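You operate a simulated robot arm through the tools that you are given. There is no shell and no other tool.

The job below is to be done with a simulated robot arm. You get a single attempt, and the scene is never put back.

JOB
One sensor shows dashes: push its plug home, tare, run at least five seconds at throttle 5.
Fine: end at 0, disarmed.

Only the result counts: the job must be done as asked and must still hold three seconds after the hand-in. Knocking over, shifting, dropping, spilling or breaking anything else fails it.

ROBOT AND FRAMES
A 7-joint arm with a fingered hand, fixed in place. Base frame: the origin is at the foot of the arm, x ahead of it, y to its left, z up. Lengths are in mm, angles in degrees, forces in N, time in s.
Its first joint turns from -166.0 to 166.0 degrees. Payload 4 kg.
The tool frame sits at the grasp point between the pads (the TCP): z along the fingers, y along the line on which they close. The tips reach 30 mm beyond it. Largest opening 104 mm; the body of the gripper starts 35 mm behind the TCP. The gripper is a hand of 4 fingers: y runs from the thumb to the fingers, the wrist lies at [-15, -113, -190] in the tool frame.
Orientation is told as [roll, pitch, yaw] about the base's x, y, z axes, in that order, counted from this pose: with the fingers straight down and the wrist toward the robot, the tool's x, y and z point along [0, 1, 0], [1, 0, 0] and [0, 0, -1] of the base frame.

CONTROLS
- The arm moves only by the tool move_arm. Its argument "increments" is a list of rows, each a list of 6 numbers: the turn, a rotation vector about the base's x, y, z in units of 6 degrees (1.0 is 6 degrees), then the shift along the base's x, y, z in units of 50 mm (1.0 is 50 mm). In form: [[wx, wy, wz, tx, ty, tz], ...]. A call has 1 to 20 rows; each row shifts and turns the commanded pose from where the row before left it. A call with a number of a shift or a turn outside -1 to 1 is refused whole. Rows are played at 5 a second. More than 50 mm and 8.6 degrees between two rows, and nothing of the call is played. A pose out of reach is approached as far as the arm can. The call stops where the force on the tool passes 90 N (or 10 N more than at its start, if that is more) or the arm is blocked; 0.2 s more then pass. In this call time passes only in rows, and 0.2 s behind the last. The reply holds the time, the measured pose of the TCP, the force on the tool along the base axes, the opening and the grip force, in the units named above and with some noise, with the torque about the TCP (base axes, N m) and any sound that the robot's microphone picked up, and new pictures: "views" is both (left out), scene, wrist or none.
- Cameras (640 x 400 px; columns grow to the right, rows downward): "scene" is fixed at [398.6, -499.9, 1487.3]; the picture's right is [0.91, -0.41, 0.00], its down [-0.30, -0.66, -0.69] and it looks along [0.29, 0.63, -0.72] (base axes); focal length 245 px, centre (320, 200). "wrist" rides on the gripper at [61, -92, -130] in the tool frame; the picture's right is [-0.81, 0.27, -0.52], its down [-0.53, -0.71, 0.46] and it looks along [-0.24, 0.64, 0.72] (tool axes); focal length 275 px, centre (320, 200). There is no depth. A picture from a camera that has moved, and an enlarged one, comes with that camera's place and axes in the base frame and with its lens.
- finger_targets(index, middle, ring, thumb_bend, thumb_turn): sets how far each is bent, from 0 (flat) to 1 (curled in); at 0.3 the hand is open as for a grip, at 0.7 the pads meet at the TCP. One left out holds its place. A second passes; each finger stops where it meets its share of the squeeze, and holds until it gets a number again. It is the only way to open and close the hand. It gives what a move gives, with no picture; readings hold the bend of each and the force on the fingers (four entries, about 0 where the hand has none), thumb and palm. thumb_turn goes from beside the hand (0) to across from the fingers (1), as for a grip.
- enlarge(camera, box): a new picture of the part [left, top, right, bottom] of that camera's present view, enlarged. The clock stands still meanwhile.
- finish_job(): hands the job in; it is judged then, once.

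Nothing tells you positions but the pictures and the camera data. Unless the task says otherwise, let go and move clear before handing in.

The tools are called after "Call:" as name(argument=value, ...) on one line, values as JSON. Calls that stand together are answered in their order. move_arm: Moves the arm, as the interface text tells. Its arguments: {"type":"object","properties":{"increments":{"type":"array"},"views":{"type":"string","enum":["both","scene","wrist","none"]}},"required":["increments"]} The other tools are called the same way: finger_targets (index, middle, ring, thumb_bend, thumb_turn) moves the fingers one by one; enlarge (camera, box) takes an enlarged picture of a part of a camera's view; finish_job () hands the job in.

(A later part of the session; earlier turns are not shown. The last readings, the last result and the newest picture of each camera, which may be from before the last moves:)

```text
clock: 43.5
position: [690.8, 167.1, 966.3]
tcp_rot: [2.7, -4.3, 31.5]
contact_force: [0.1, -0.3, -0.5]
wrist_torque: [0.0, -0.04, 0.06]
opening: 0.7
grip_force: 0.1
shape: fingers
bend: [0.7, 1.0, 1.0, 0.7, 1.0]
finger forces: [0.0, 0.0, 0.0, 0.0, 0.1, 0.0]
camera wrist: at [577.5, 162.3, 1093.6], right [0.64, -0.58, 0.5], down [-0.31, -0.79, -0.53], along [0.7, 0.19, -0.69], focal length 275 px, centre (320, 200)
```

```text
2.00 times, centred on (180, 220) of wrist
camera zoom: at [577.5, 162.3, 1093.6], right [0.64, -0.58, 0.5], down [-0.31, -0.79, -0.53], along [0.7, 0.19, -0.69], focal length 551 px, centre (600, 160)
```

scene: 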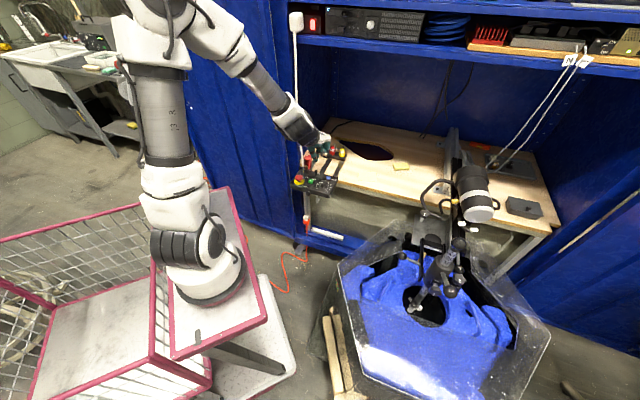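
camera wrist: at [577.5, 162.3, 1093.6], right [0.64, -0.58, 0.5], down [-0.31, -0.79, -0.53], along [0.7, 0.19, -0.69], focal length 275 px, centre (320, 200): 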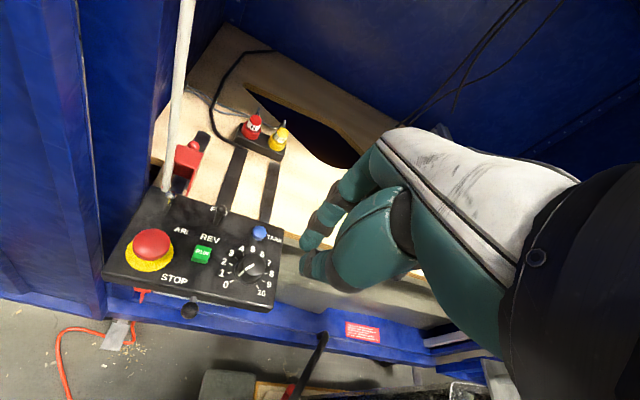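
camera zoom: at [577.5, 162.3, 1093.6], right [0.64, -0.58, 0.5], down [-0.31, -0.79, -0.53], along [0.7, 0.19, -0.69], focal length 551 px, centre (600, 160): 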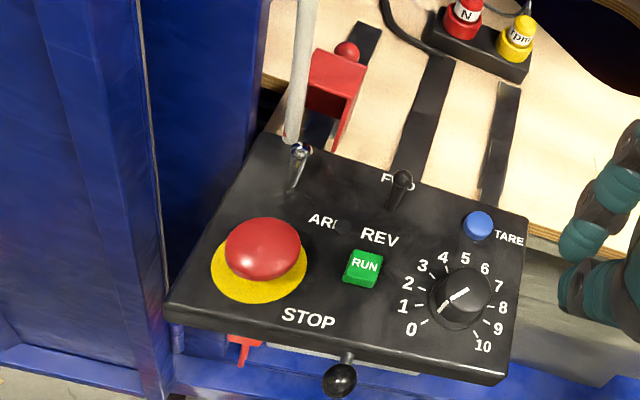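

I have a clear view of the panel. I'll zoom into the ARM toggle, the direction lever and the knob for their present states.

Call:
enlarge(camera="wrist", box=[150, 170, 230, 240])

Call:
enlarge(camera="wrist", box=[210, 220, 290, 300])

Call:
enlarge(camera="scene", box=[290, 148, 330, 190])

Call:
enlarge(camera="wrist", box=[225, 100, 295, 165])

```text
5.71 times, centred on (190, 205) of wrist
camera zoom: at [577.5, 162.3, 1093.6], right [0.64, -0.58, 0.5], down [-0.31, -0.79, -0.53], along [0.7, 0.19, -0.69], focal length 1573 px, centre (1063, 171)
```

zoom: 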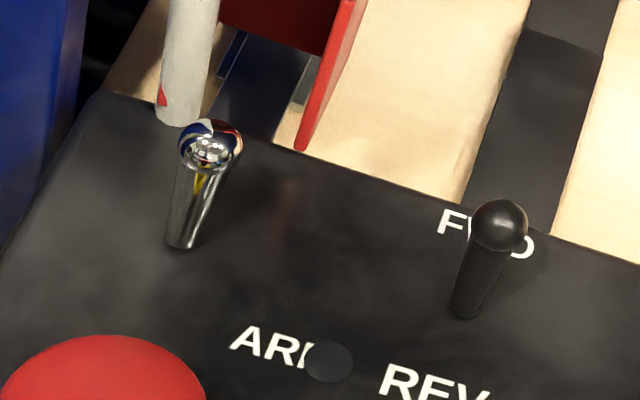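

```text
5.00 times, centred on (250, 260) of wrist
camera zoom: at [577.5, 162.3, 1093.6], right [0.64, -0.58, 0.5], down [-0.31, -0.79, -0.53], along [0.7, 0.19, -0.69], focal length 1376 px, centre (670, -100)
```

zoom: 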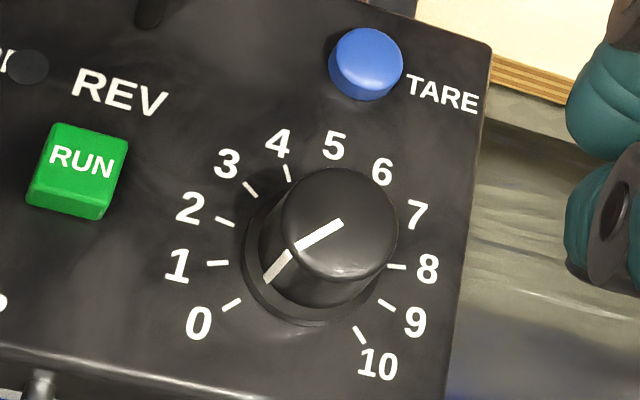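

```text
9.52 times, centred on (310, 169) of scene
camera zoom: at [398.6, -499.9, 1487.3], right [0.91, -0.41, 0.0], down [-0.3, -0.66, -0.69], along [0.29, 0.63, -0.72], focal length 2333 px, centre (415, 495)
```

zoom: 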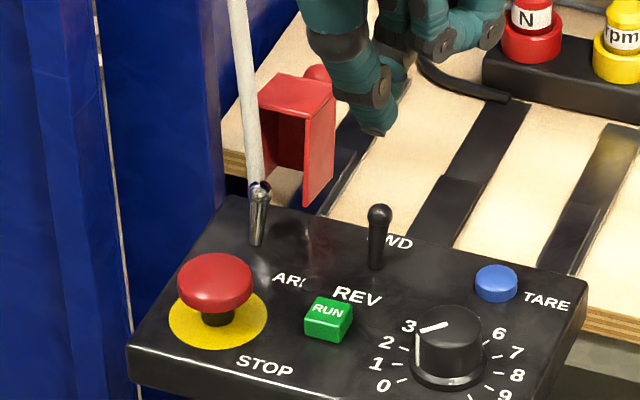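

```text
6.15 times, centred on (260, 132) of wrist
camera zoom: at [577.5, 162.3, 1093.6], right [0.64, -0.58, 0.5], down [-0.31, -0.79, -0.53], along [0.7, 0.19, -0.69], focal length 1694 px, centre (689, 615)
```

zoom: 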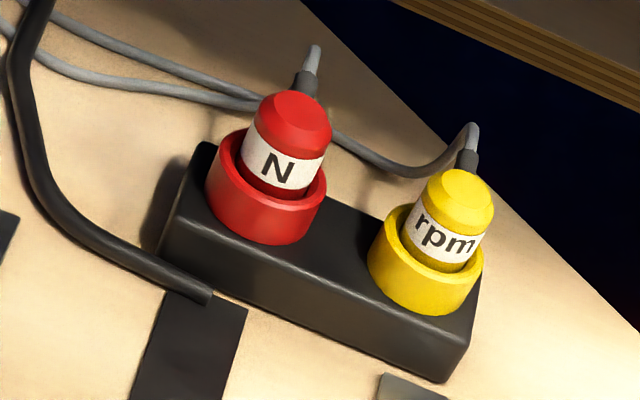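

The knob sits at 0, the lever leans to FWD, and the ARM toggle leans away from its label with the lamp beside it dark, so it is disarmed. TARE is at about (785, 249, 754), so I'll yaw to about 55° to keep the palm off the levers and hover above it.

Call:
move_arm(increments=[[0, 0, 0.8, 0, 0, 0], [0, 0, 0.8, 0, 0, 0], [0, 0, 0.8, 0, 0, 0], [0, 0, 0.8, 0, 0, 0], [0, 0, 0.8, 0.3, 0.2, 0], [0, 0, 0, 0.4, 0.35, -0.5], [0, 0, 0, 0.4, 0.35, -0.5], [0, 0, 0, 0.4, 0.35, -0.5], [0, 0, 0, 0.34, 0.33, -0.5], [0, 0, 0, 0, 0, -0.5]])

Call:
enlarge(camera="wrist", box=[180, 200, 380, 340])

Call:
enlarge(camera="scene", box=[285, 130, 365, 210])

```text
clock: 45.7
position: [783.0, 247.0, 842.3]
tcp_rot: [2.8, -4.5, 55.5]
contact_force: [0.4, -0.6, -0.7]
wrist_torque: [-0.02, -0.03, -0.01]
opening: 1.0
grip_force: 0.0
shape: fingers
bend: [0.7, 1.0, 1.0, 0.7, 1.0]
finger forces: [0.1, 0.0, 0.0, 0.1, 0.0, 0.1]
camera wrist: at [681.9, 195.5, 968.1], right [0.82, -0.27, 0.5], down [0.04, -0.85, -0.53], along [0.57, 0.46, -0.68], focal length 275 px, centre (320, 200)
```

scene: 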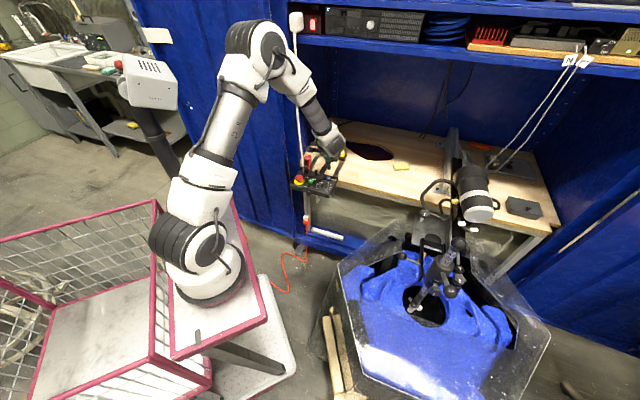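
wrist: 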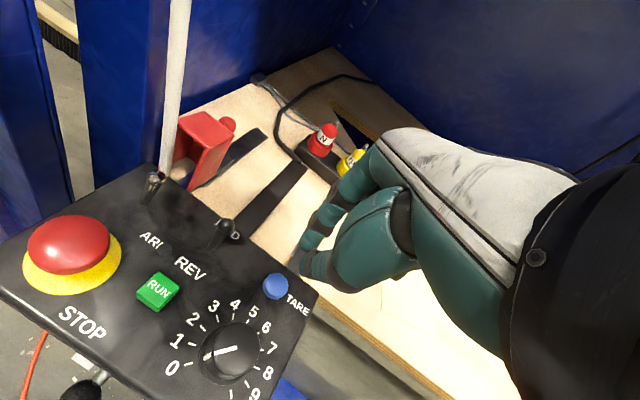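

```text
2.86 times, centred on (280, 270) of wrist
camera zoom: at [681.9, 195.5, 968.1], right [0.82, -0.27, 0.5], down [0.04, -0.85, -0.53], along [0.57, 0.46, -0.68], focal length 786 px, centre (434, 0)
```

zoom: 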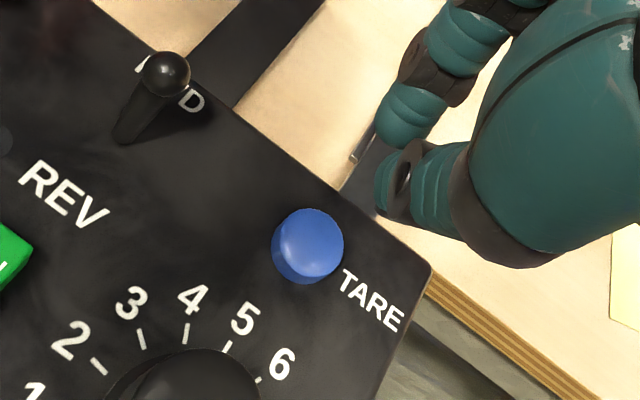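

```text
5.00 times, centred on (325, 170) of scene
camera zoom: at [398.6, -499.9, 1487.3], right [0.91, -0.41, 0.0], down [-0.3, -0.66, -0.69], along [0.29, 0.63, -0.72], focal length 1225 px, centre (295, 350)
```

zoom: 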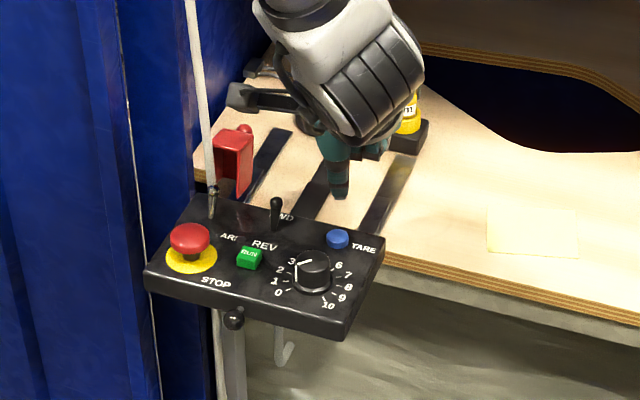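

The TARE button rays agree on (787, 251). I'll shift slightly and descend to just above it.

Call:
move_arm(increments=[[0, 0, 0, 0.03, 0.06, -0.3], [0, 0, 0, 0, 0, -0.3], [0, 0, 0, 0, 0, -0.3]], views="wrist")

Call:
enlarge(camera="wrist", box=[220, 210, 360, 315])

Call:
enlarge(camera="scene", box=[305, 145, 365, 200])

```text
clock: 46.5
position: [785.6, 249.6, 796.6]
tcp_rot: [2.7, -4.4, 55.6]
contact_force: [-0.5, 0.0, 0.1]
wrist_torque: [0.0, -0.01, 0.02]
opening: 1.0
grip_force: 0.0
shape: fingers
bend: [0.7, 1.0, 1.0, 0.7, 1.0]
finger forces: [0.1, 0.0, 0.0, 0.1, 0.1, 0.0]
camera wrist: at [683.4, 198.2, 923.2], right [0.82, -0.27, 0.5], down [0.04, -0.85, -0.53], along [0.57, 0.46, -0.68], focal length 275 px, centre (320, 200)
```

wrist: 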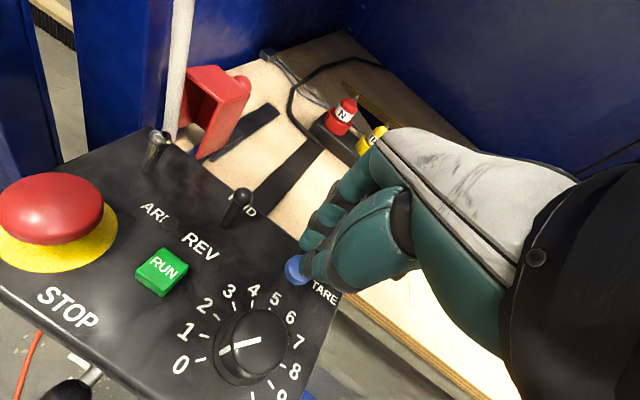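

```text
3.81 times, centred on (290, 262) of wrist
camera zoom: at [683.4, 198.2, 923.2], right [0.82, -0.27, 0.5], down [0.04, -0.85, -0.53], along [0.57, 0.46, -0.68], focal length 1049 px, centre (434, -38)
```

zoom: 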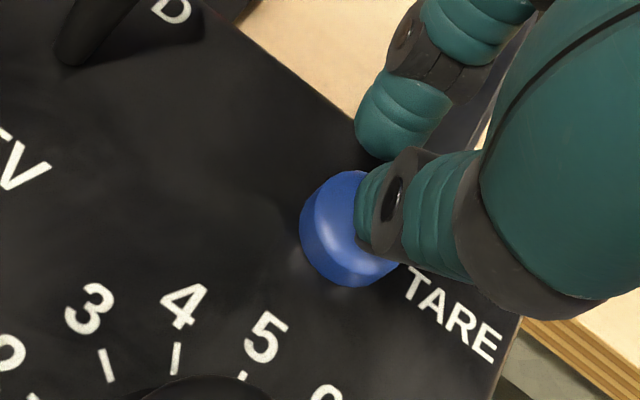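

```text
7.27 times, centred on (335, 172) of scene
camera zoom: at [398.6, -499.9, 1487.3], right [0.91, -0.41, 0.0], down [-0.3, -0.66, -0.69], along [0.29, 0.63, -0.72], focal length 1782 px, centre (211, 400)
```

zoom: 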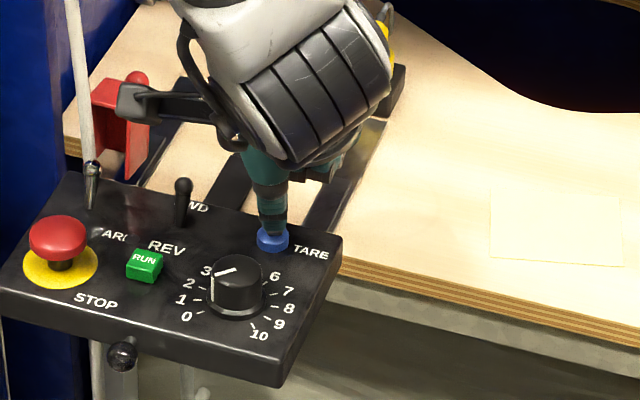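

The tip is directly above TARE. I'll press down in small steps and watch for contact and a click.

Call:
move_arm(increments=[[0, 0, 0, 0, 0, -0.08], [0, 0, 0, 0, 0, -0.06], [0, 0, 0, 0, 0, -0.06]], views="none")

Call:
enlarge(camera="wrist", box=[220, 210, 360, 315])

```text
clock: 47.3
position: [785.9, 250.3, 787.4]
tcp_rot: [2.7, -4.4, 55.6]
contact_force: [-1.9, -1.0, 10.2]
wrist_torque: [-0.18, 0.11, 0.0]
opening: 0.9
grip_force: 5.3
shape: fingers
bend: [0.7, 1.0, 1.0, 0.7, 1.0]
finger forces: [0.0, 0.0, 0.0, 0.1, 10.3, 0.1]
heard: click
```

```text
3.81 times, centred on (290, 262) of wrist
camera zoom: at [683.6, 198.5, 914.4], right [0.82, -0.28, 0.5], down [0.04, -0.84, -0.53], along [0.57, 0.46, -0.68], focal length 1049 px, centre (434, -38)
```

zoom: 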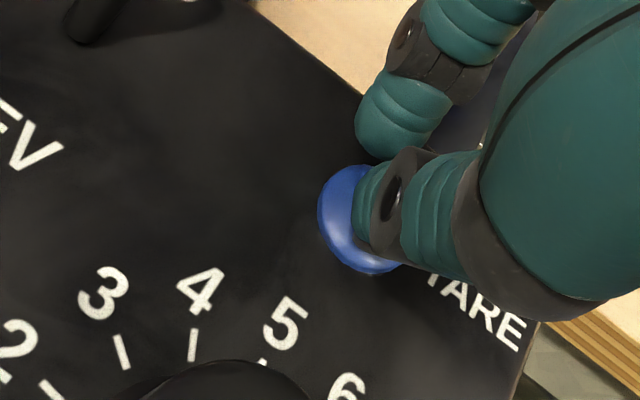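

TARE clicked at 10 N. I'll lift off, back away, and go up to read the monitor before arming.

Call:
move_arm(increments=[[0, 0, 0, 0, 0, 0.4], [0, 0, 0, 0, 0, 0.6], [0, 0, 0, -0.2, -0.3, 0.8], [0, 0, -0.6, -0.2, -0.4, 0.8], [0, 0, -0.6, -0.2, -0.4, 0.8], [0, 0, -0.6, -0.2, -0.4, 0.8], [0, 0, -0.6, -0.2, -0.4, 0.8], [0, 0, -0.6, -0.2, -0.3, 0.8], [0, 0, -0.6, -0.3, -0.3, 0.8], [0, 0, -0.6, -0.3, -0.3, 0.8], [0, 0, 0, -0.3, -0.3, 0.8], [0, 0, 0, -0.3, -0.3, 0.8], [0, 0, 0, -0.3, -0.2, 0.8], [0, 0, 0, -0.3, -0.2, 0.8], [0, 0, 0, -0.3, -0.2, 0.6]])

```text
clock: 50.5
position: [621.0, 48.8, 1346.8]
tcp_rot: [2.7, -4.3, 30.3]
contact_force: [-0.2, -0.5, -0.5]
wrist_torque: [-0.05, 0.02, -0.02]
opening: 1.1
grip_force: 0.1
shape: fingers
bend: [0.7, 1.0, 1.0, 0.7, 1.0]
finger forces: [0.0, 0.1, 0.0, 0.1, 0.0, 0.0]
camera wrist: at [506.4, 46.6, 1473.6], right [0.63, -0.6, 0.5], down [-0.32, -0.78, -0.53], along [0.71, 0.17, -0.68], focal length 275 px, centre (320, 200)
```

scene: 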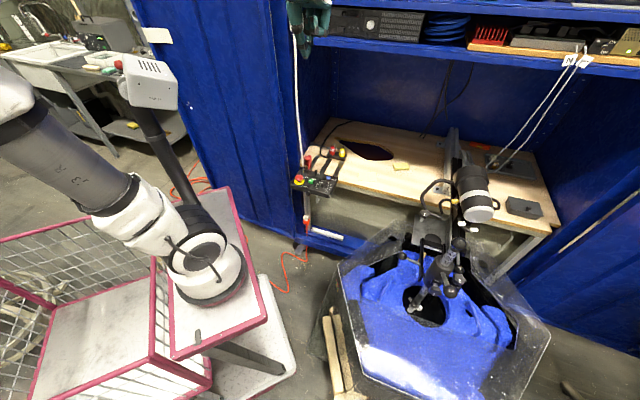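
wrist: 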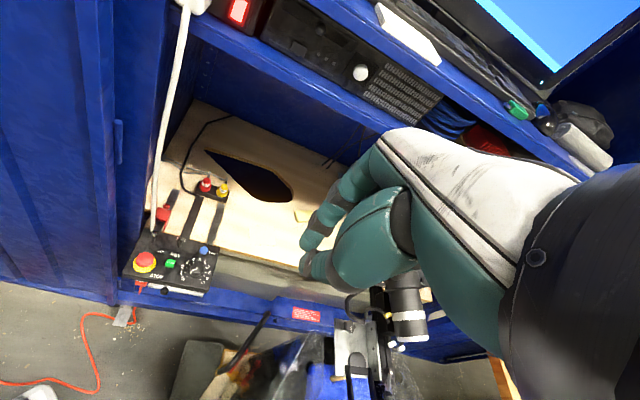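

Now I'll tilt up to bring the monitor into view.

Call:
move_arm(increments=[[0.45, -0.75, 0, -0.2, -0.1, 0.2], [0.45, -0.75, 0, -0.2, -0.1, 0.2], [0.45, -0.75, 0, -0.2, -0.1, 0.2], [0.45, -0.75, 0, -0.2, -0.1, 0.2], [0.45, -0.75, 0, -0.2, -0.1, 0.2], [0.45, -0.75, 0, -0.2, 0, 0.2]], views="wrist")

Call:
enlarge(camera="wrist", box=[240, 0, 560, 200])

```text
clock: 51.9
position: [560.6, 23.8, 1406.5]
tcp_rot: [3.1, -35.9, 30.2]
contact_force: [0.2, -0.6, 0.0]
wrist_torque: [-0.04, 0.04, 0.0]
opening: 1.0
grip_force: 0.0
shape: fingers
bend: [0.7, 1.0, 1.0, 0.7, 1.0]
finger forces: [0.0, 0.0, 0.0, 0.0, 0.0, 0.0]
camera wrist: at [402.2, -4.3, 1462.0], right [0.37, -0.75, 0.54], down [0.0, -0.59, -0.81], along [0.93, 0.3, -0.22], focal length 275 px, centre (320, 200)
```

wrist: 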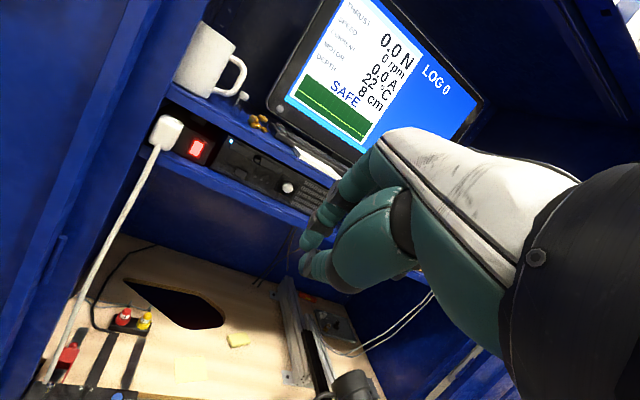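

```text
2.00 times, centred on (400, 100) of wrist
camera zoom: at [402.2, -4.3, 1462.0], right [0.37, -0.75, 0.54], down [0.0, -0.59, -0.81], along [0.93, 0.3, -0.22], focal length 551 px, centre (160, 400)
```

zoom: 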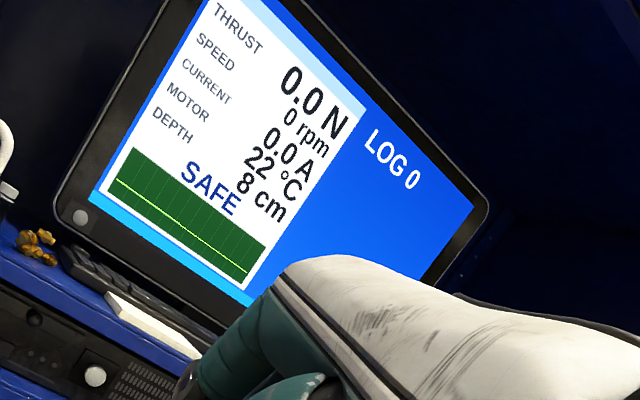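

The monitor now reads 0.0 N and SAFE, so the lead is in and tared. For the ARM toggle I need a slim straight finger that fits between the toggle and the white cable, so I'll test index straight with the rest curled.

Call:
finger_targets(index=0.3, middle=1.0, ring=1.0, thumb_bend=1.0, thumb_turn=1.0)

Call:
enlarge(camera="wrist", box=[240, 120, 480, 380])

Call:
finger_targets(thumb_turn=0.5)

Call:
enlarge(camera="wrist", box=[240, 120, 480, 380])

```text
clock: 52.9
position: [560.0, 24.6, 1406.7]
tcp_rot: [3.0, -35.8, 30.3]
contact_force: [0.3, -0.1, 0.0]
wrist_torque: [-0.01, -0.03, 0.04]
opening: 26.3
grip_force: 0.1
shape: fingers
bend: [0.3, 1.0, 1.0, 0.98, 1.0]
finger forces: [0.1, 0.0, 0.0, 0.1, 0.0, 0.0]
```

```text
1.54 times, centred on (360, 250) of wrist
camera zoom: at [402.2, -4.3, 1462.2], right [0.38, -0.75, 0.54], down [0.0, -0.59, -0.81], along [0.93, 0.3, -0.22], focal length 424 px, centre (258, 123)
```

zoom: 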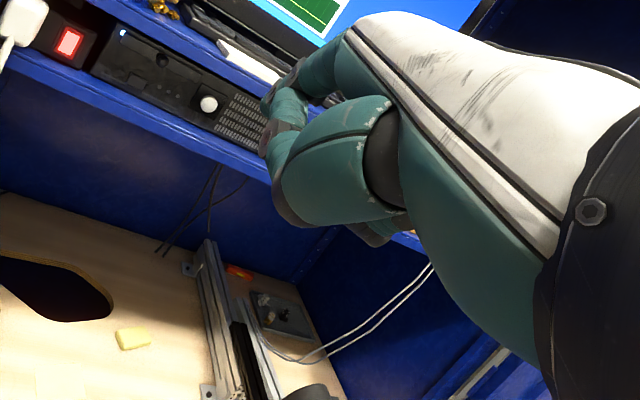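

```text
clock: 53.9
position: [560.5, 24.9, 1406.9]
tcp_rot: [3.0, -35.8, 30.4]
contact_force: [-0.4, 0.5, -0.3]
wrist_torque: [-0.03, 0.0, -0.01]
opening: 37.4
grip_force: 0.0
shape: fingers
bend: [0.3, 1.0, 1.0, 1.0, 0.51]
finger forces: [0.0, 0.1, 0.0, 0.1, 0.0, 0.0]
```

```text
1.54 times, centred on (360, 250) of wrist
camera zoom: at [402.2, -4.3, 1462.2], right [0.38, -0.75, 0.54], down [0.0, -0.59, -0.81], along [0.93, 0.3, -0.22], focal length 424 px, centre (258, 123)
```

zoom: 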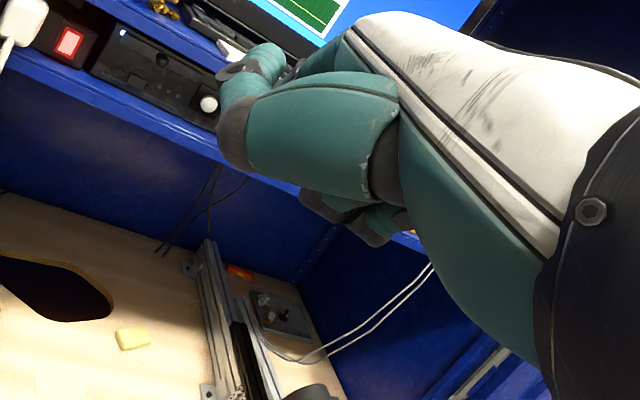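

Geometry works: index at 0.3 is a straight stick and the thumb at about 0.88 leaves roughly a 28 mm gap to straddle the toggle. I'll set that shape and return, hovering above the ARM toggle with yaw 45°.

Call:
finger_targets(index=0.3, middle=1.0, ring=1.0, thumb_bend=0.86, thumb_turn=1.0)

Call:
move_arm(increments=[[-0.45, 0.75, 0, 0.25, 0.3, -0.6], [-0.45, 0.75, 0, 0.25, 0.3, -0.6], [-0.45, 0.75, 0, 0.25, 0.3, -0.6], [-0.45, 0.75, 0, 0.25, 0.3, -0.6], [-0.45, 0.75, 0, 0.25, 0.3, -0.6], [-0.45, 0.75, 0, 0.25, 0.3, -0.6], [-0.1, 0.03, 0.32, 0.08, 0.4, -0.8], [-0.1, 0.03, 0.32, 0.08, 0.4, -0.8], [-0.1, 0.03, 0.32, 0.08, 0.4, -0.8], [-0.1, 0.03, 0.32, 0.08, 0.4, -0.8], [-0.1, 0.03, 0.32, 0.08, 0.4, -0.8], [-0.1, 0.03, 0.32, 0.08, 0.4, -0.8], [-0.1, 0.03, 0.32, 0.08, 0.4, -0.8], [-0.1, 0.03, 0.32, 0.08, 0.4, -0.8]])

Call:
enlarge(camera="wrist", box=[180, 140, 420, 340])

```text
clock: 54.9
position: [560.4, 24.7, 1405.9]
tcp_rot: [3.0, -35.8, 30.3]
contact_force: [0.2, -0.8, 0.4]
wrist_torque: [-0.02, -0.03, 0.02]
opening: 26.3
grip_force: 0.1
shape: fingers
bend: [0.3, 1.0, 1.0, 0.86, 1.0]
finger forces: [0.0, 0.0, 0.0, 0.0, 0.1, 0.0]
```

```text
clock: 57.9
position: [667.0, 274.6, 907.0]
tcp_rot: [-0.3, -0.3, 45.9]
contact_force: [0.4, 0.0, -0.3]
wrist_torque: [0.01, 0.0, 0.01]
opening: 26.2
grip_force: 0.0
shape: fingers
bend: [0.3, 1.0, 1.0, 0.86, 1.0]
finger forces: [0.0, 0.0, 0.1, 0.0, 0.2, 0.1]
camera wrist: at [559.8, 252.4, 1037.6], right [0.77, -0.37, 0.52], down [-0.11, -0.88, -0.46], along [0.63, 0.29, -0.72], focal length 275 px, centre (320, 200)
```

scene: 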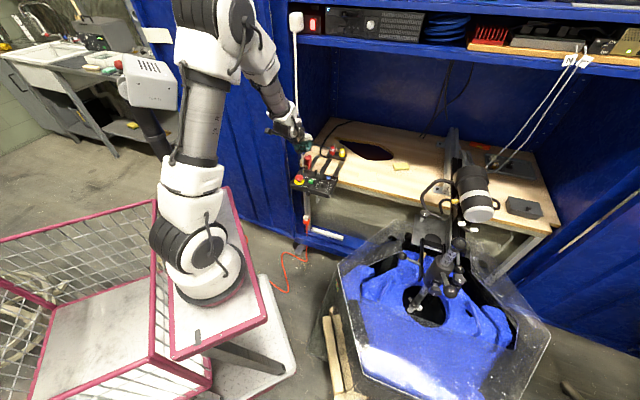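
wrist: 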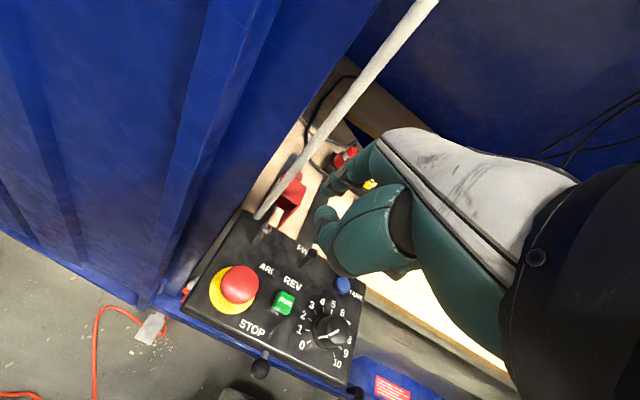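

```text
2.00 times, centred on (300, 240) of wrist
camera zoom: at [559.8, 252.4, 1037.6], right [0.77, -0.37, 0.52], down [-0.11, -0.88, -0.46], along [0.63, 0.29, -0.72], focal length 551 px, centre (360, 120)
```

zoom: 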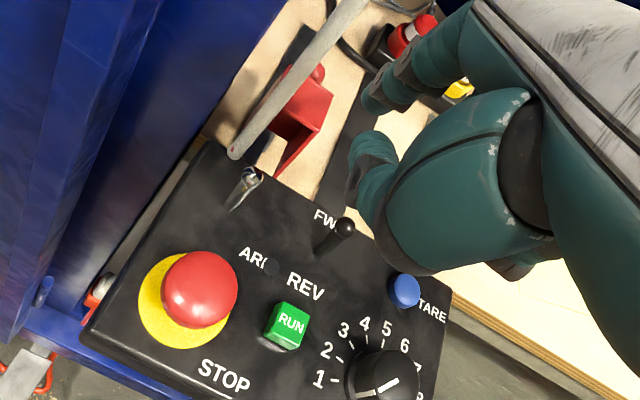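

Refined positions: toggle tip near (699, 341, 770), white cable near (707, 361), FWD lever tip near (743, 294, 778). I'll hover just above the toggle, offset to the right of the cable, and inspect.

Call:
move_arm(increments=[[0, 0, 0.5, 0.1, 0.18, -0.5], [0, 0, 0.5, 0.12, 0.18, -0.5], [0, 0, 0, 0.12, 0.18, -0.5]])

Call:
enlarge(camera="wrist", box=[220, 130, 400, 280])

Call:
enlarge(camera="scene", box=[285, 130, 345, 200])

```text
clock: 58.7
position: [685.2, 301.6, 834.5]
tcp_rot: [-0.3, -0.6, 52.0]
contact_force: [-6.4, -6.4, 25.0]
wrist_torque: [1.1, -0.6, 0.14]
opening: 26.3
grip_force: 12.7
shape: fingers
bend: [0.3, 1.0, 1.0, 0.86, 1.0]
finger forces: [25.8, 0.0, 0.1, 0.0, 0.0, 0.0]
camera wrist: at [579.4, 268.4, 965.0], right [0.8, -0.29, 0.52], down [-0.02, -0.89, -0.46], along [0.6, 0.36, -0.72], focal length 275 px, centre (320, 200)
```

scene: 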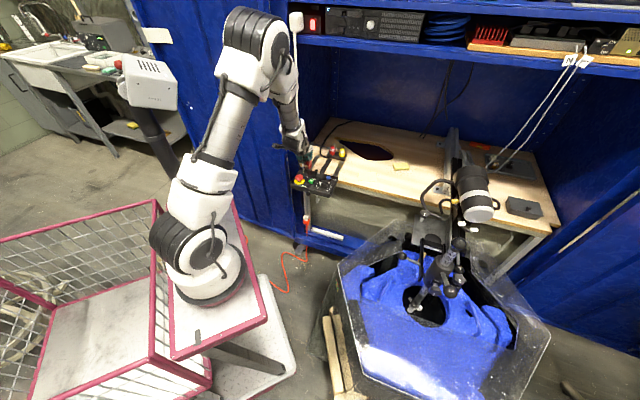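
wrist: 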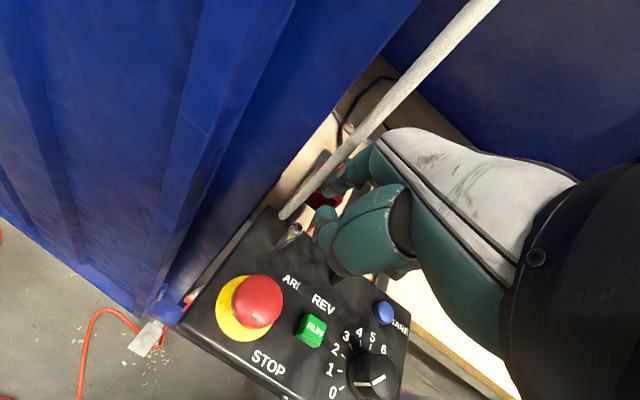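

```text
2.67 times, centred on (310, 205) of wrist
camera zoom: at [579.4, 268.4, 965.0], right [0.8, -0.29, 0.52], down [-0.02, -0.89, -0.46], along [0.6, 0.36, -0.72], focal length 734 px, centre (347, 187)
```

zoom: 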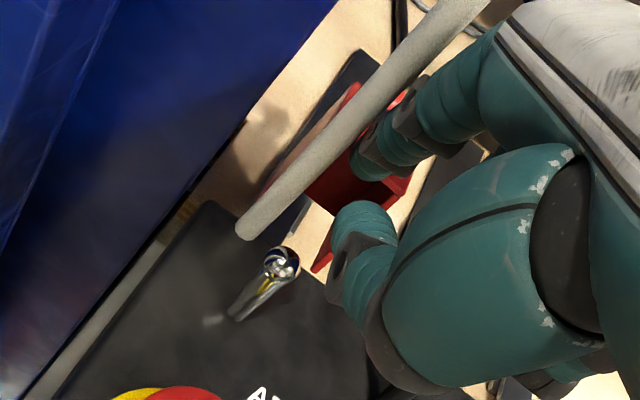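

```text
5.71 times, centred on (315, 165) of scene
camera zoom: at [398.6, -499.9, 1487.3], right [0.91, -0.41, 0.0], down [-0.3, -0.66, -0.69], along [0.29, 0.63, -0.72], focal length 1400 px, centre (349, 400)
```

zoom: 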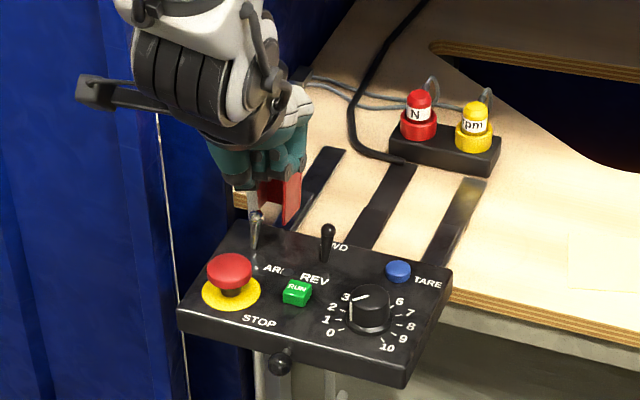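

The index fingertip has touched the red guard behind the toggle with 25 N. I'll lift straight off at once and re-measure the guard.

Call:
move_arm(increments=[[0, 0, 0, 0, 0, 0.3], [0, 0, 0, 0, 0, 0.4], [0, 0, 0, -0.4, -0.5, 0.4], [0, 0, 0, -0.4, -0.5, 0.2]])

Call:
enlarge(camera="wrist", box=[260, 130, 400, 250])

Call:
enlarge(camera="scene", box=[292, 145, 332, 185])

```text
clock: 59.7
position: [644.7, 252.1, 897.2]
tcp_rot: [-0.1, -0.2, 51.9]
contact_force: [0.6, -0.1, 0.0]
wrist_torque: [0.02, 0.0, 0.02]
opening: 26.2
grip_force: 0.1
shape: fingers
bend: [0.3, 1.0, 1.0, 0.86, 1.0]
finger forces: [0.1, 0.1, 0.1, 0.0, 0.0, 0.0]
camera wrist: at [539.0, 218.6, 1027.6], right [0.81, -0.28, 0.52], down [-0.02, -0.89, -0.46], along [0.59, 0.36, -0.72], focal length 275 px, centre (320, 200)
```

scene: 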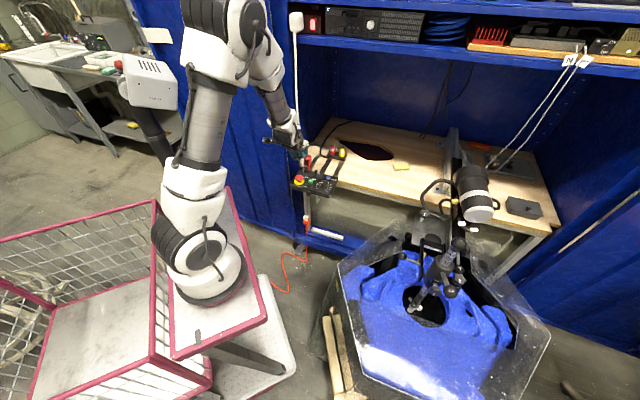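
wrist: 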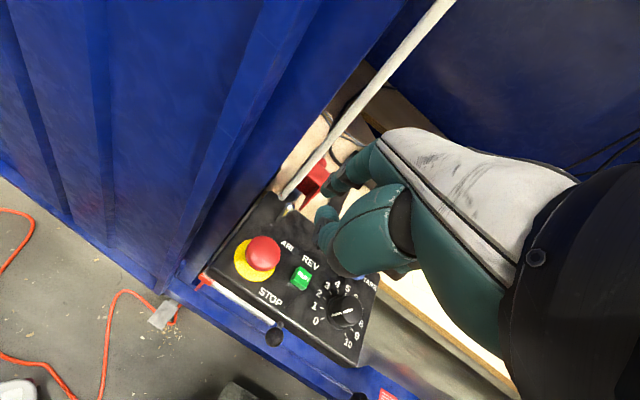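

```text
3.33 times, centred on (330, 190) of wrist
camera zoom: at [539.0, 218.6, 1027.6], right [0.81, -0.28, 0.52], down [-0.02, -0.89, -0.46], along [0.59, 0.36, -0.72], focal length 918 px, centre (287, 233)
```

zoom: 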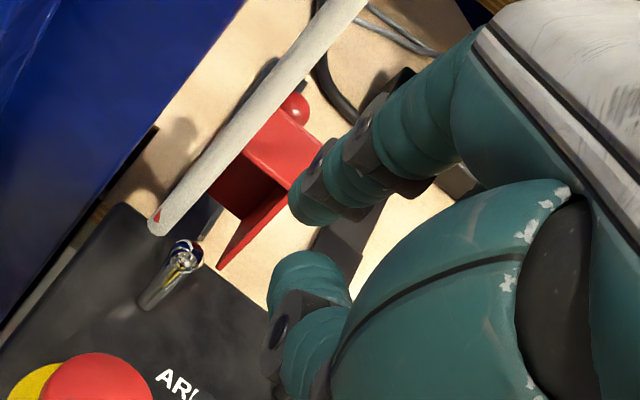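

```text
10.00 times, centred on (312, 165) of scene
camera zoom: at [398.6, -499.9, 1487.3], right [0.91, -0.41, 0.0], down [-0.3, -0.66, -0.69], along [0.29, 0.63, -0.72], focal length 2450 px, centre (400, 550)
```

zoom: 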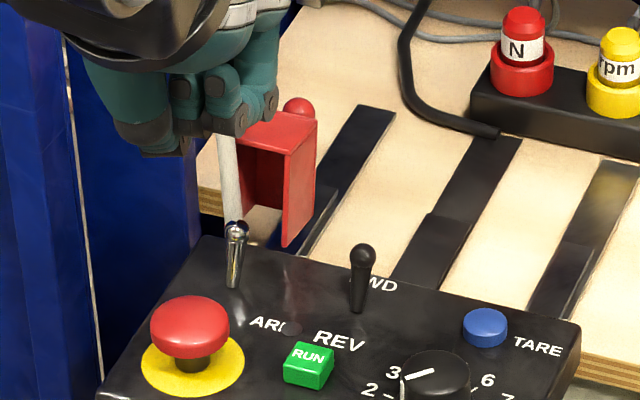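

The guard's front edge is a vertical line near (729, 346), about 17 mm behind the toggle. I'll descend to the right of the toggle where it's open, just ahead of the guard, and then slide left behind the toggle with force feedback.

Call:
move_arm(increments=[[0, 0, 0, 0.5, 0.3, 0], [0, 0, 0, 0.5, 0.32, -0.3], [0, 0, 0, 0, 0, -0.5], [0, 0, 0, 0, 0, -0.5], [0, 0, 0, 0, 0, -0.3]])

Call:
enlarge(camera="wrist", box=[240, 130, 380, 250])

Call:
enlarge(camera="scene", box=[292, 145, 332, 185])

```text
clock: 60.9
position: [694.3, 282.6, 817.6]
tcp_rot: [-0.2, -0.3, 51.9]
contact_force: [0.8, -2.6, 0.5]
wrist_torque: [-0.05, -0.01, -0.06]
opening: 25.2
grip_force: 1.0
shape: fingers
bend: [0.31, 1.0, 1.0, 0.86, 1.0]
finger forces: [1.6, 0.1, 0.0, 0.1, 0.0, 0.1]
camera wrist: at [589.9, 249.8, 947.7], right [0.8, -0.28, 0.52], down [-0.02, -0.89, -0.46], along [0.59, 0.36, -0.72], focal length 275 px, centre (320, 200)
```

scene: 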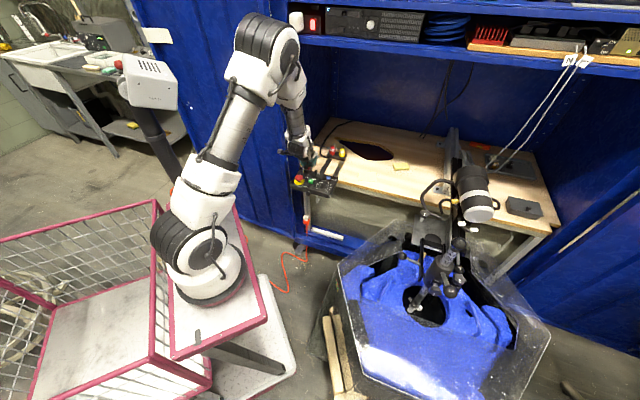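
wrist: 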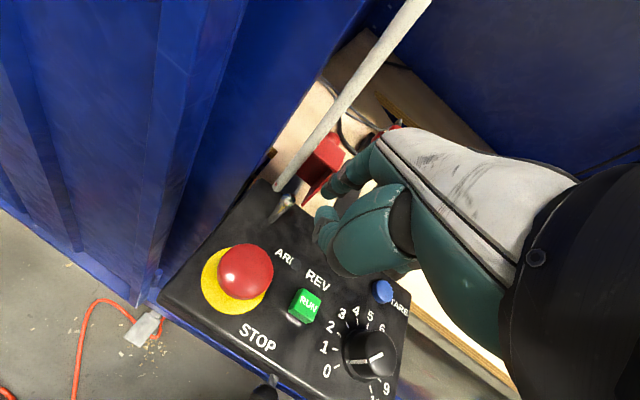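

```text
3.33 times, centred on (310, 190) of wrist
camera zoom: at [589.9, 249.8, 947.7], right [0.8, -0.28, 0.52], down [-0.02, -0.89, -0.46], along [0.59, 0.36, -0.72], focal length 918 px, centre (353, 233)
```

zoom: 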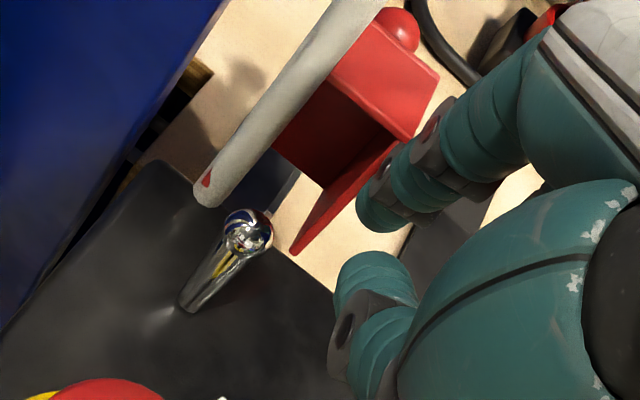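

```text
10.00 times, centred on (312, 165) of scene
camera zoom: at [398.6, -499.9, 1487.3], right [0.91, -0.41, 0.0], down [-0.3, -0.66, -0.69], along [0.29, 0.63, -0.72], focal length 2450 px, centre (400, 550)
```

zoom: 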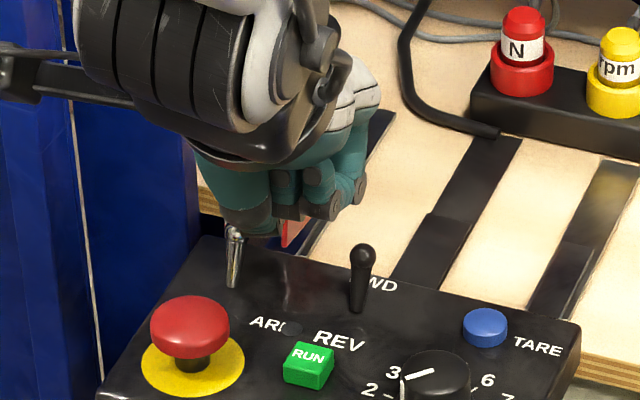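

The upper part of the index just brushes the guard's side plate at about 2 N. I'll ease up and forward away from it, then straighten the index to 0.2 so its tip leads behind the toggle while the rest stays clear.

Call:
move_arm(increments=[[0, 0, 0, -0.1, -0.14, 0.1], [0, 0, 0, -0.1, -0.14, 0.2], [0, 0, 0, -0.1, -0.1, 0]], views="none")

Call:
finger_targets(index=0.2)

Call:
enlarge(camera="wrist", box=[240, 130, 380, 250])

```text
clock: 61.7
position: [680.0, 263.9, 832.1]
tcp_rot: [-0.2, -0.2, 51.9]
contact_force: [0.5, -0.1, 1.4]
wrist_torque: [-0.02, 0.02, 0.0]
opening: 26.4
grip_force: 0.0
shape: fingers
bend: [0.3, 1.0, 1.0, 0.86, 1.0]
finger forces: [0.0, 0.0, 0.1, 0.0, 0.1, 0.0]
```

```text
clock: 62.7
position: [680.5, 264.2, 832.8]
tcp_rot: [-0.2, -0.3, 51.9]
contact_force: [0.4, 0.6, 0.3]
wrist_torque: [0.01, 0.02, -0.01]
opening: 38.0
grip_force: 0.0
shape: fingers
bend: [0.2, 1.0, 1.0, 0.86, 1.0]
finger forces: [0.1, 0.1, 0.1, 0.0, 0.1, 0.0]
```

```text
3.33 times, centred on (310, 190) of wrist
camera zoom: at [575.1, 230.5, 962.9], right [0.8, -0.28, 0.52], down [-0.02, -0.89, -0.46], along [0.59, 0.36, -0.72], focal length 918 px, centre (353, 233)
```

zoom: 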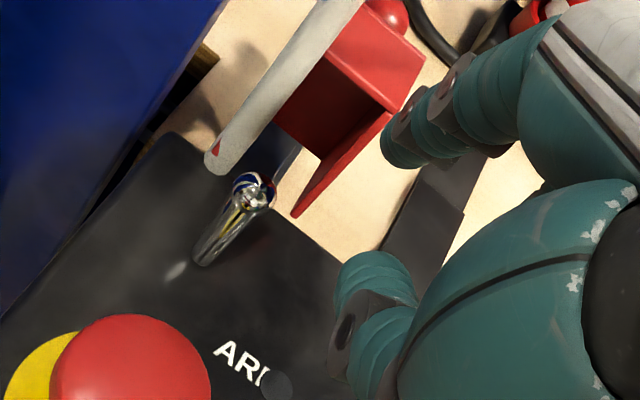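

The straightened index now slopes clear of the guard. I'll lower it to just below the toggle's ball height, still to the right of the toggle.

Call:
move_arm(increments=[[0, 0, 0, 0.04, 0.04, -0.3], [0, 0, 0, 0, 0, -0.3], [0, 0, 0, 0, 0, -0.2]], views="none")

Call:
enlarge(camera="wrist", box=[240, 110, 380, 230])

Call:
enlarge(camera="scene", box=[292, 145, 332, 185])

```text
clock: 63.5
position: [681.5, 265.8, 792.2]
tcp_rot: [-0.2, -0.2, 51.9]
contact_force: [0.0, -0.3, 0.8]
wrist_torque: [0.0, -0.01, 0.01]
opening: 38.1
grip_force: 0.1
shape: fingers
bend: [0.2, 1.0, 1.0, 0.86, 1.0]
finger forces: [0.2, 0.0, 0.1, 0.1, 0.0, 0.1]
```

```text
3.33 times, centred on (310, 170) of wrist
camera zoom: at [577.0, 232.2, 922.5], right [0.8, -0.28, 0.52], down [-0.02, -0.89, -0.46], along [0.59, 0.36, -0.72], focal length 918 px, centre (353, 300)
```

zoom: 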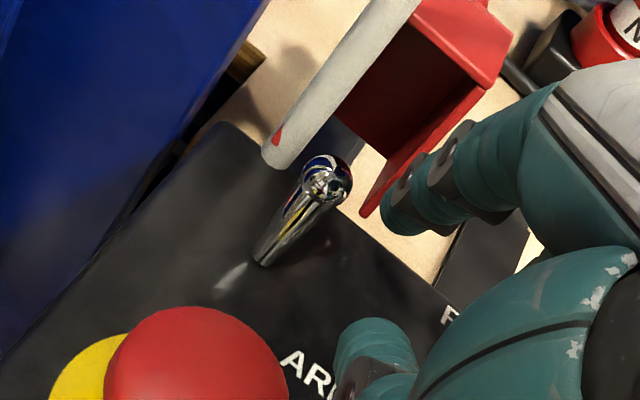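

```text
10.00 times, centred on (312, 165) of scene
camera zoom: at [398.6, -499.9, 1487.3], right [0.91, -0.41, 0.0], down [-0.3, -0.66, -0.69], along [0.29, 0.63, -0.72], focal length 2450 px, centre (400, 550)
```

zoom: 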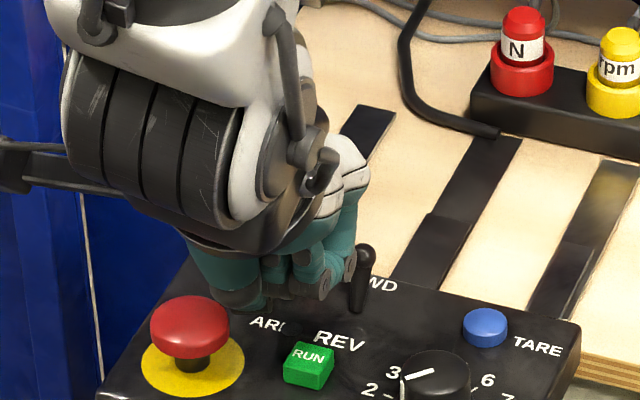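

The index tip is at ball height with no contact. I'll slide it left toward the back of the toggle in small steps, with a slight shift back.

Call:
move_arm(increments=[[0, 0, 0, 0.0, 0.08, 0], [0, 0, 0, -0.08, 0.1, 0], [0, 0, 0, -0.08, 0.08, -0.04]], views="none")

Call:
enlarge(camera="wrist", box=[270, 120, 370, 200])

```text
clock: 64.3
position: [674.0, 278.7, 790.1]
tcp_rot: [-0.2, -0.2, 51.9]
contact_force: [0.2, -0.5, 0.2]
wrist_torque: [0.01, 0.0, 0.0]
opening: 38.1
grip_force: 0.0
shape: fingers
bend: [0.2, 1.0, 1.0, 0.86, 1.0]
finger forces: [0.0, 0.0, 0.0, 0.0, 0.0, 0.1]
```

```text
5.00 times, centred on (320, 160) of wrist
camera zoom: at [569.0, 245.3, 920.8], right [0.8, -0.28, 0.52], down [-0.02, -0.89, -0.46], along [0.59, 0.36, -0.72], focal length 1376 px, centre (320, 400)
```

zoom: 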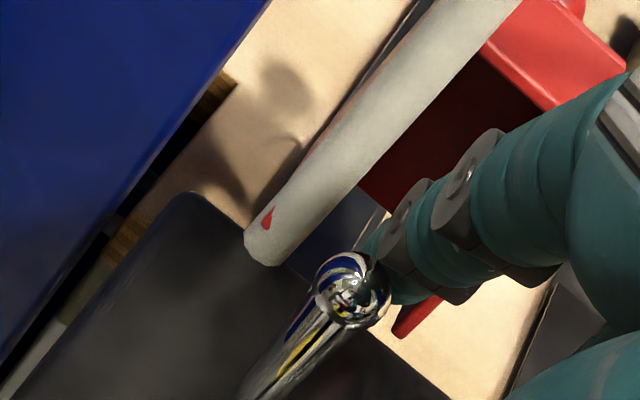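

The index is now directly behind the toggle ball, clear of both cable and guard. I'll lower it a touch, shift slightly left, and pull toward the robot to ARM.

Call:
move_arm(increments=[[0, 0, 0, -0.04, 0.04, -0.06], [0, 0, 0, -0.07, -0.07, 0], [0, 0, 0, -0.07, -0.07, 0]], views="none")

Call:
enlarge(camera="wrist", box=[270, 120, 370, 200])

```text
clock: 65.1
position: [665.5, 273.2, 787.4]
tcp_rot: [-0.2, -0.5, 51.8]
contact_force: [4.8, 1.4, 5.9]
wrist_torque: [0.28, -0.2, -0.14]
opening: 38.4
grip_force: 4.3
shape: fingers
bend: [0.19, 1.0, 1.0, 0.88, 1.0]
finger forces: [4.0, 0.1, 0.1, 0.1, 4.3, 0.1]
```

```text
5.00 times, centred on (320, 160) of wrist
camera zoom: at [560.4, 240.5, 917.9], right [0.8, -0.29, 0.52], down [-0.02, -0.89, -0.46], along [0.59, 0.36, -0.72], focal length 1376 px, centre (320, 400)
```

zoom: 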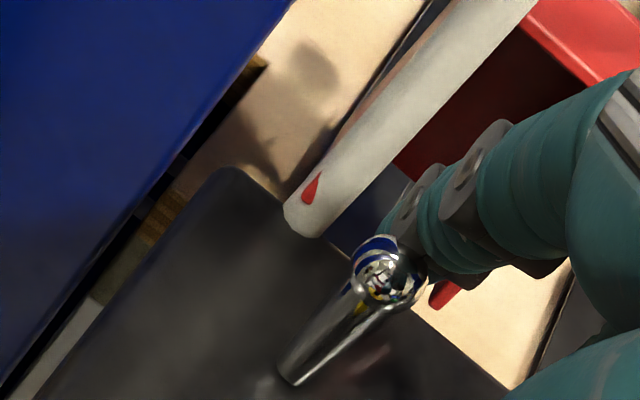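

The index has hold of the toggle, but the thumb is pressing about 4 N on something, probably the STOP mushroom. I'll curl the thumb fully out of its way before pulling further.

Call:
finger_targets(thumb_bend=1.0)

Call:
enlarge(camera="wrist", box=[220, 120, 400, 270])

Call:
enlarge(camera="scene", box=[285, 150, 335, 200])

```text
clock: 66.1
position: [664.0, 274.3, 785.6]
tcp_rot: [-0.3, -0.4, 52.0]
contact_force: [1.9, 0.6, 4.7]
wrist_torque: [0.3, -0.16, -0.08]
opening: 34.2
grip_force: 1.4
shape: fingers
bend: [0.18, 1.0, 1.0, 1.0, 1.0]
finger forces: [4.6, 0.0, 0.0, 0.0, 0.0, 0.1]
```

```text
2.67 times, centred on (310, 195) of wrist
camera zoom: at [560.0, 240.2, 917.6], right [0.8, -0.28, 0.52], down [-0.02, -0.89, -0.46], along [0.59, 0.36, -0.72], focal length 734 px, centre (347, 213)
```

zoom: 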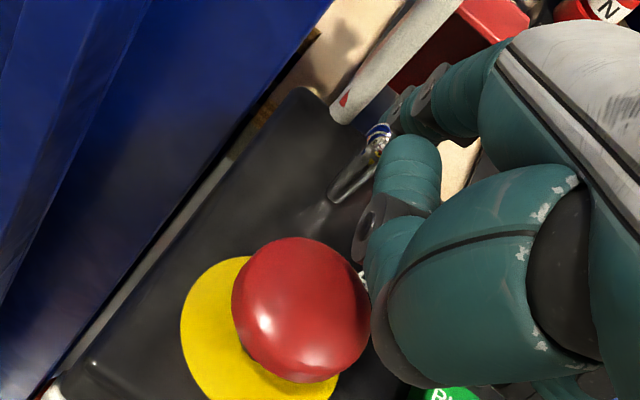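

```text
8.00 times, centred on (310, 175) of scene
camera zoom: at [398.6, -499.9, 1487.3], right [0.91, -0.41, 0.0], down [-0.3, -0.66, -0.69], along [0.29, 0.63, -0.72], focal length 1960 px, centre (400, 400)
```

zoom: 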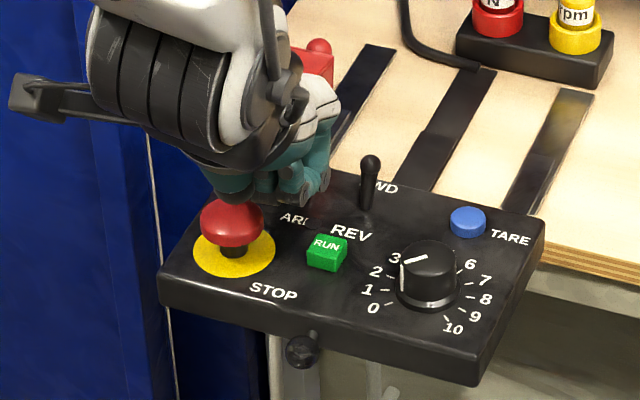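

The thumb is free now and the mushroom still stands up. I'll continue pulling the toggle toward the robot in small steps.

Call:
move_arm(increments=[[0, 0, 0, -0.06, -0.06, 0], [0, 0, 0, -0.06, -0.06, 0]], views="none")

Call:
enlarge(camera="wrist", box=[220, 110, 400, 260])

```text
clock: 66.7
position: [657.4, 267.3, 786.3]
tcp_rot: [-0.2, -0.2, 51.9]
contact_force: [1.5, 0.9, 0.6]
wrist_torque: [-0.02, -0.01, -0.06]
opening: 33.0
grip_force: 0.6
shape: fingers
bend: [0.19, 1.0, 1.0, 1.0, 1.0]
finger forces: [1.4, 0.1, 0.0, 0.0, 0.0, 0.1]
```

```text
2.67 times, centred on (310, 185) of wrist
camera zoom: at [553.6, 234.2, 917.4], right [0.81, -0.28, 0.52], down [-0.02, -0.89, -0.46], along [0.59, 0.36, -0.72], focal length 734 px, centre (347, 240)
```

zoom: 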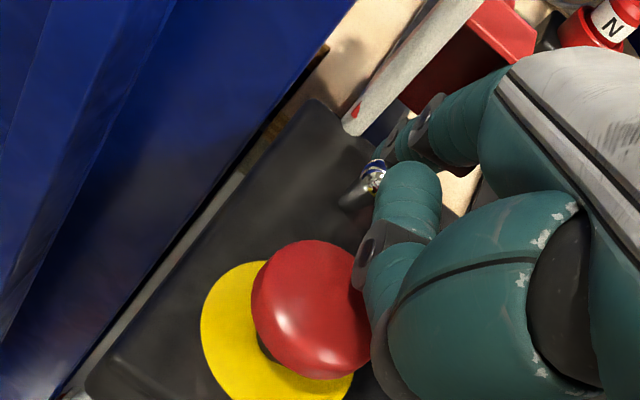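

The toggle is visibly tilting toward the robot. I'll pull a little more and check for it snapping over.

Call:
move_arm(increments=[[0, 0, 0, -0.05, -0.05, 0], [0, 0, 0, -0.05, -0.05, 0]], views="none")

Call:
enlarge(camera="wrist", box=[220, 110, 400, 260])

Call:
enlarge(camera="scene", box=[290, 155, 330, 195])

```text
clock: 67.3
position: [654.6, 263.0, 787.2]
tcp_rot: [-0.2, -0.2, 51.8]
contact_force: [4.9, 2.6, 0.9]
wrist_torque: [0.08, -0.01, -0.14]
opening: 34.7
grip_force: 2.3
shape: fingers
bend: [0.18, 1.0, 1.0, 1.0, 1.0]
finger forces: [4.4, 0.0, 0.0, 0.0, 0.0, 0.0]
```

```text
2.67 times, centred on (310, 185) of wrist
camera zoom: at [549.1, 229.4, 917.7], right [0.8, -0.28, 0.52], down [-0.02, -0.89, -0.46], along [0.59, 0.36, -0.72], focal length 734 px, centre (347, 240)
```

zoom: 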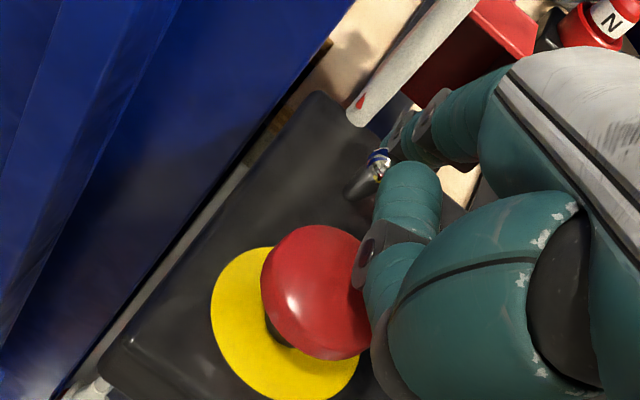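

```text
10.00 times, centred on (310, 175) of scene
camera zoom: at [398.6, -499.9, 1487.3], right [0.91, -0.41, 0.0], down [-0.3, -0.66, -0.69], along [0.29, 0.63, -0.72], focal length 2450 px, centre (420, 450)
```

zoom: 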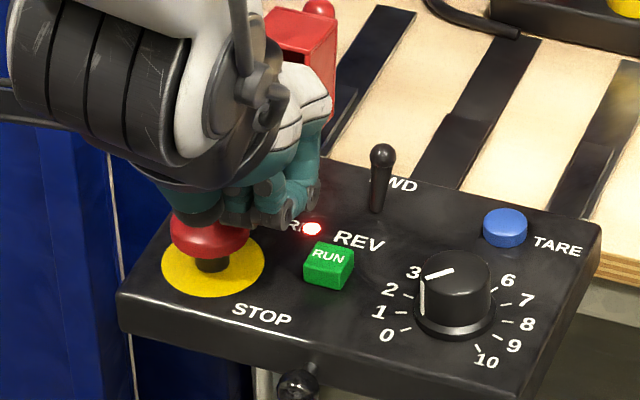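

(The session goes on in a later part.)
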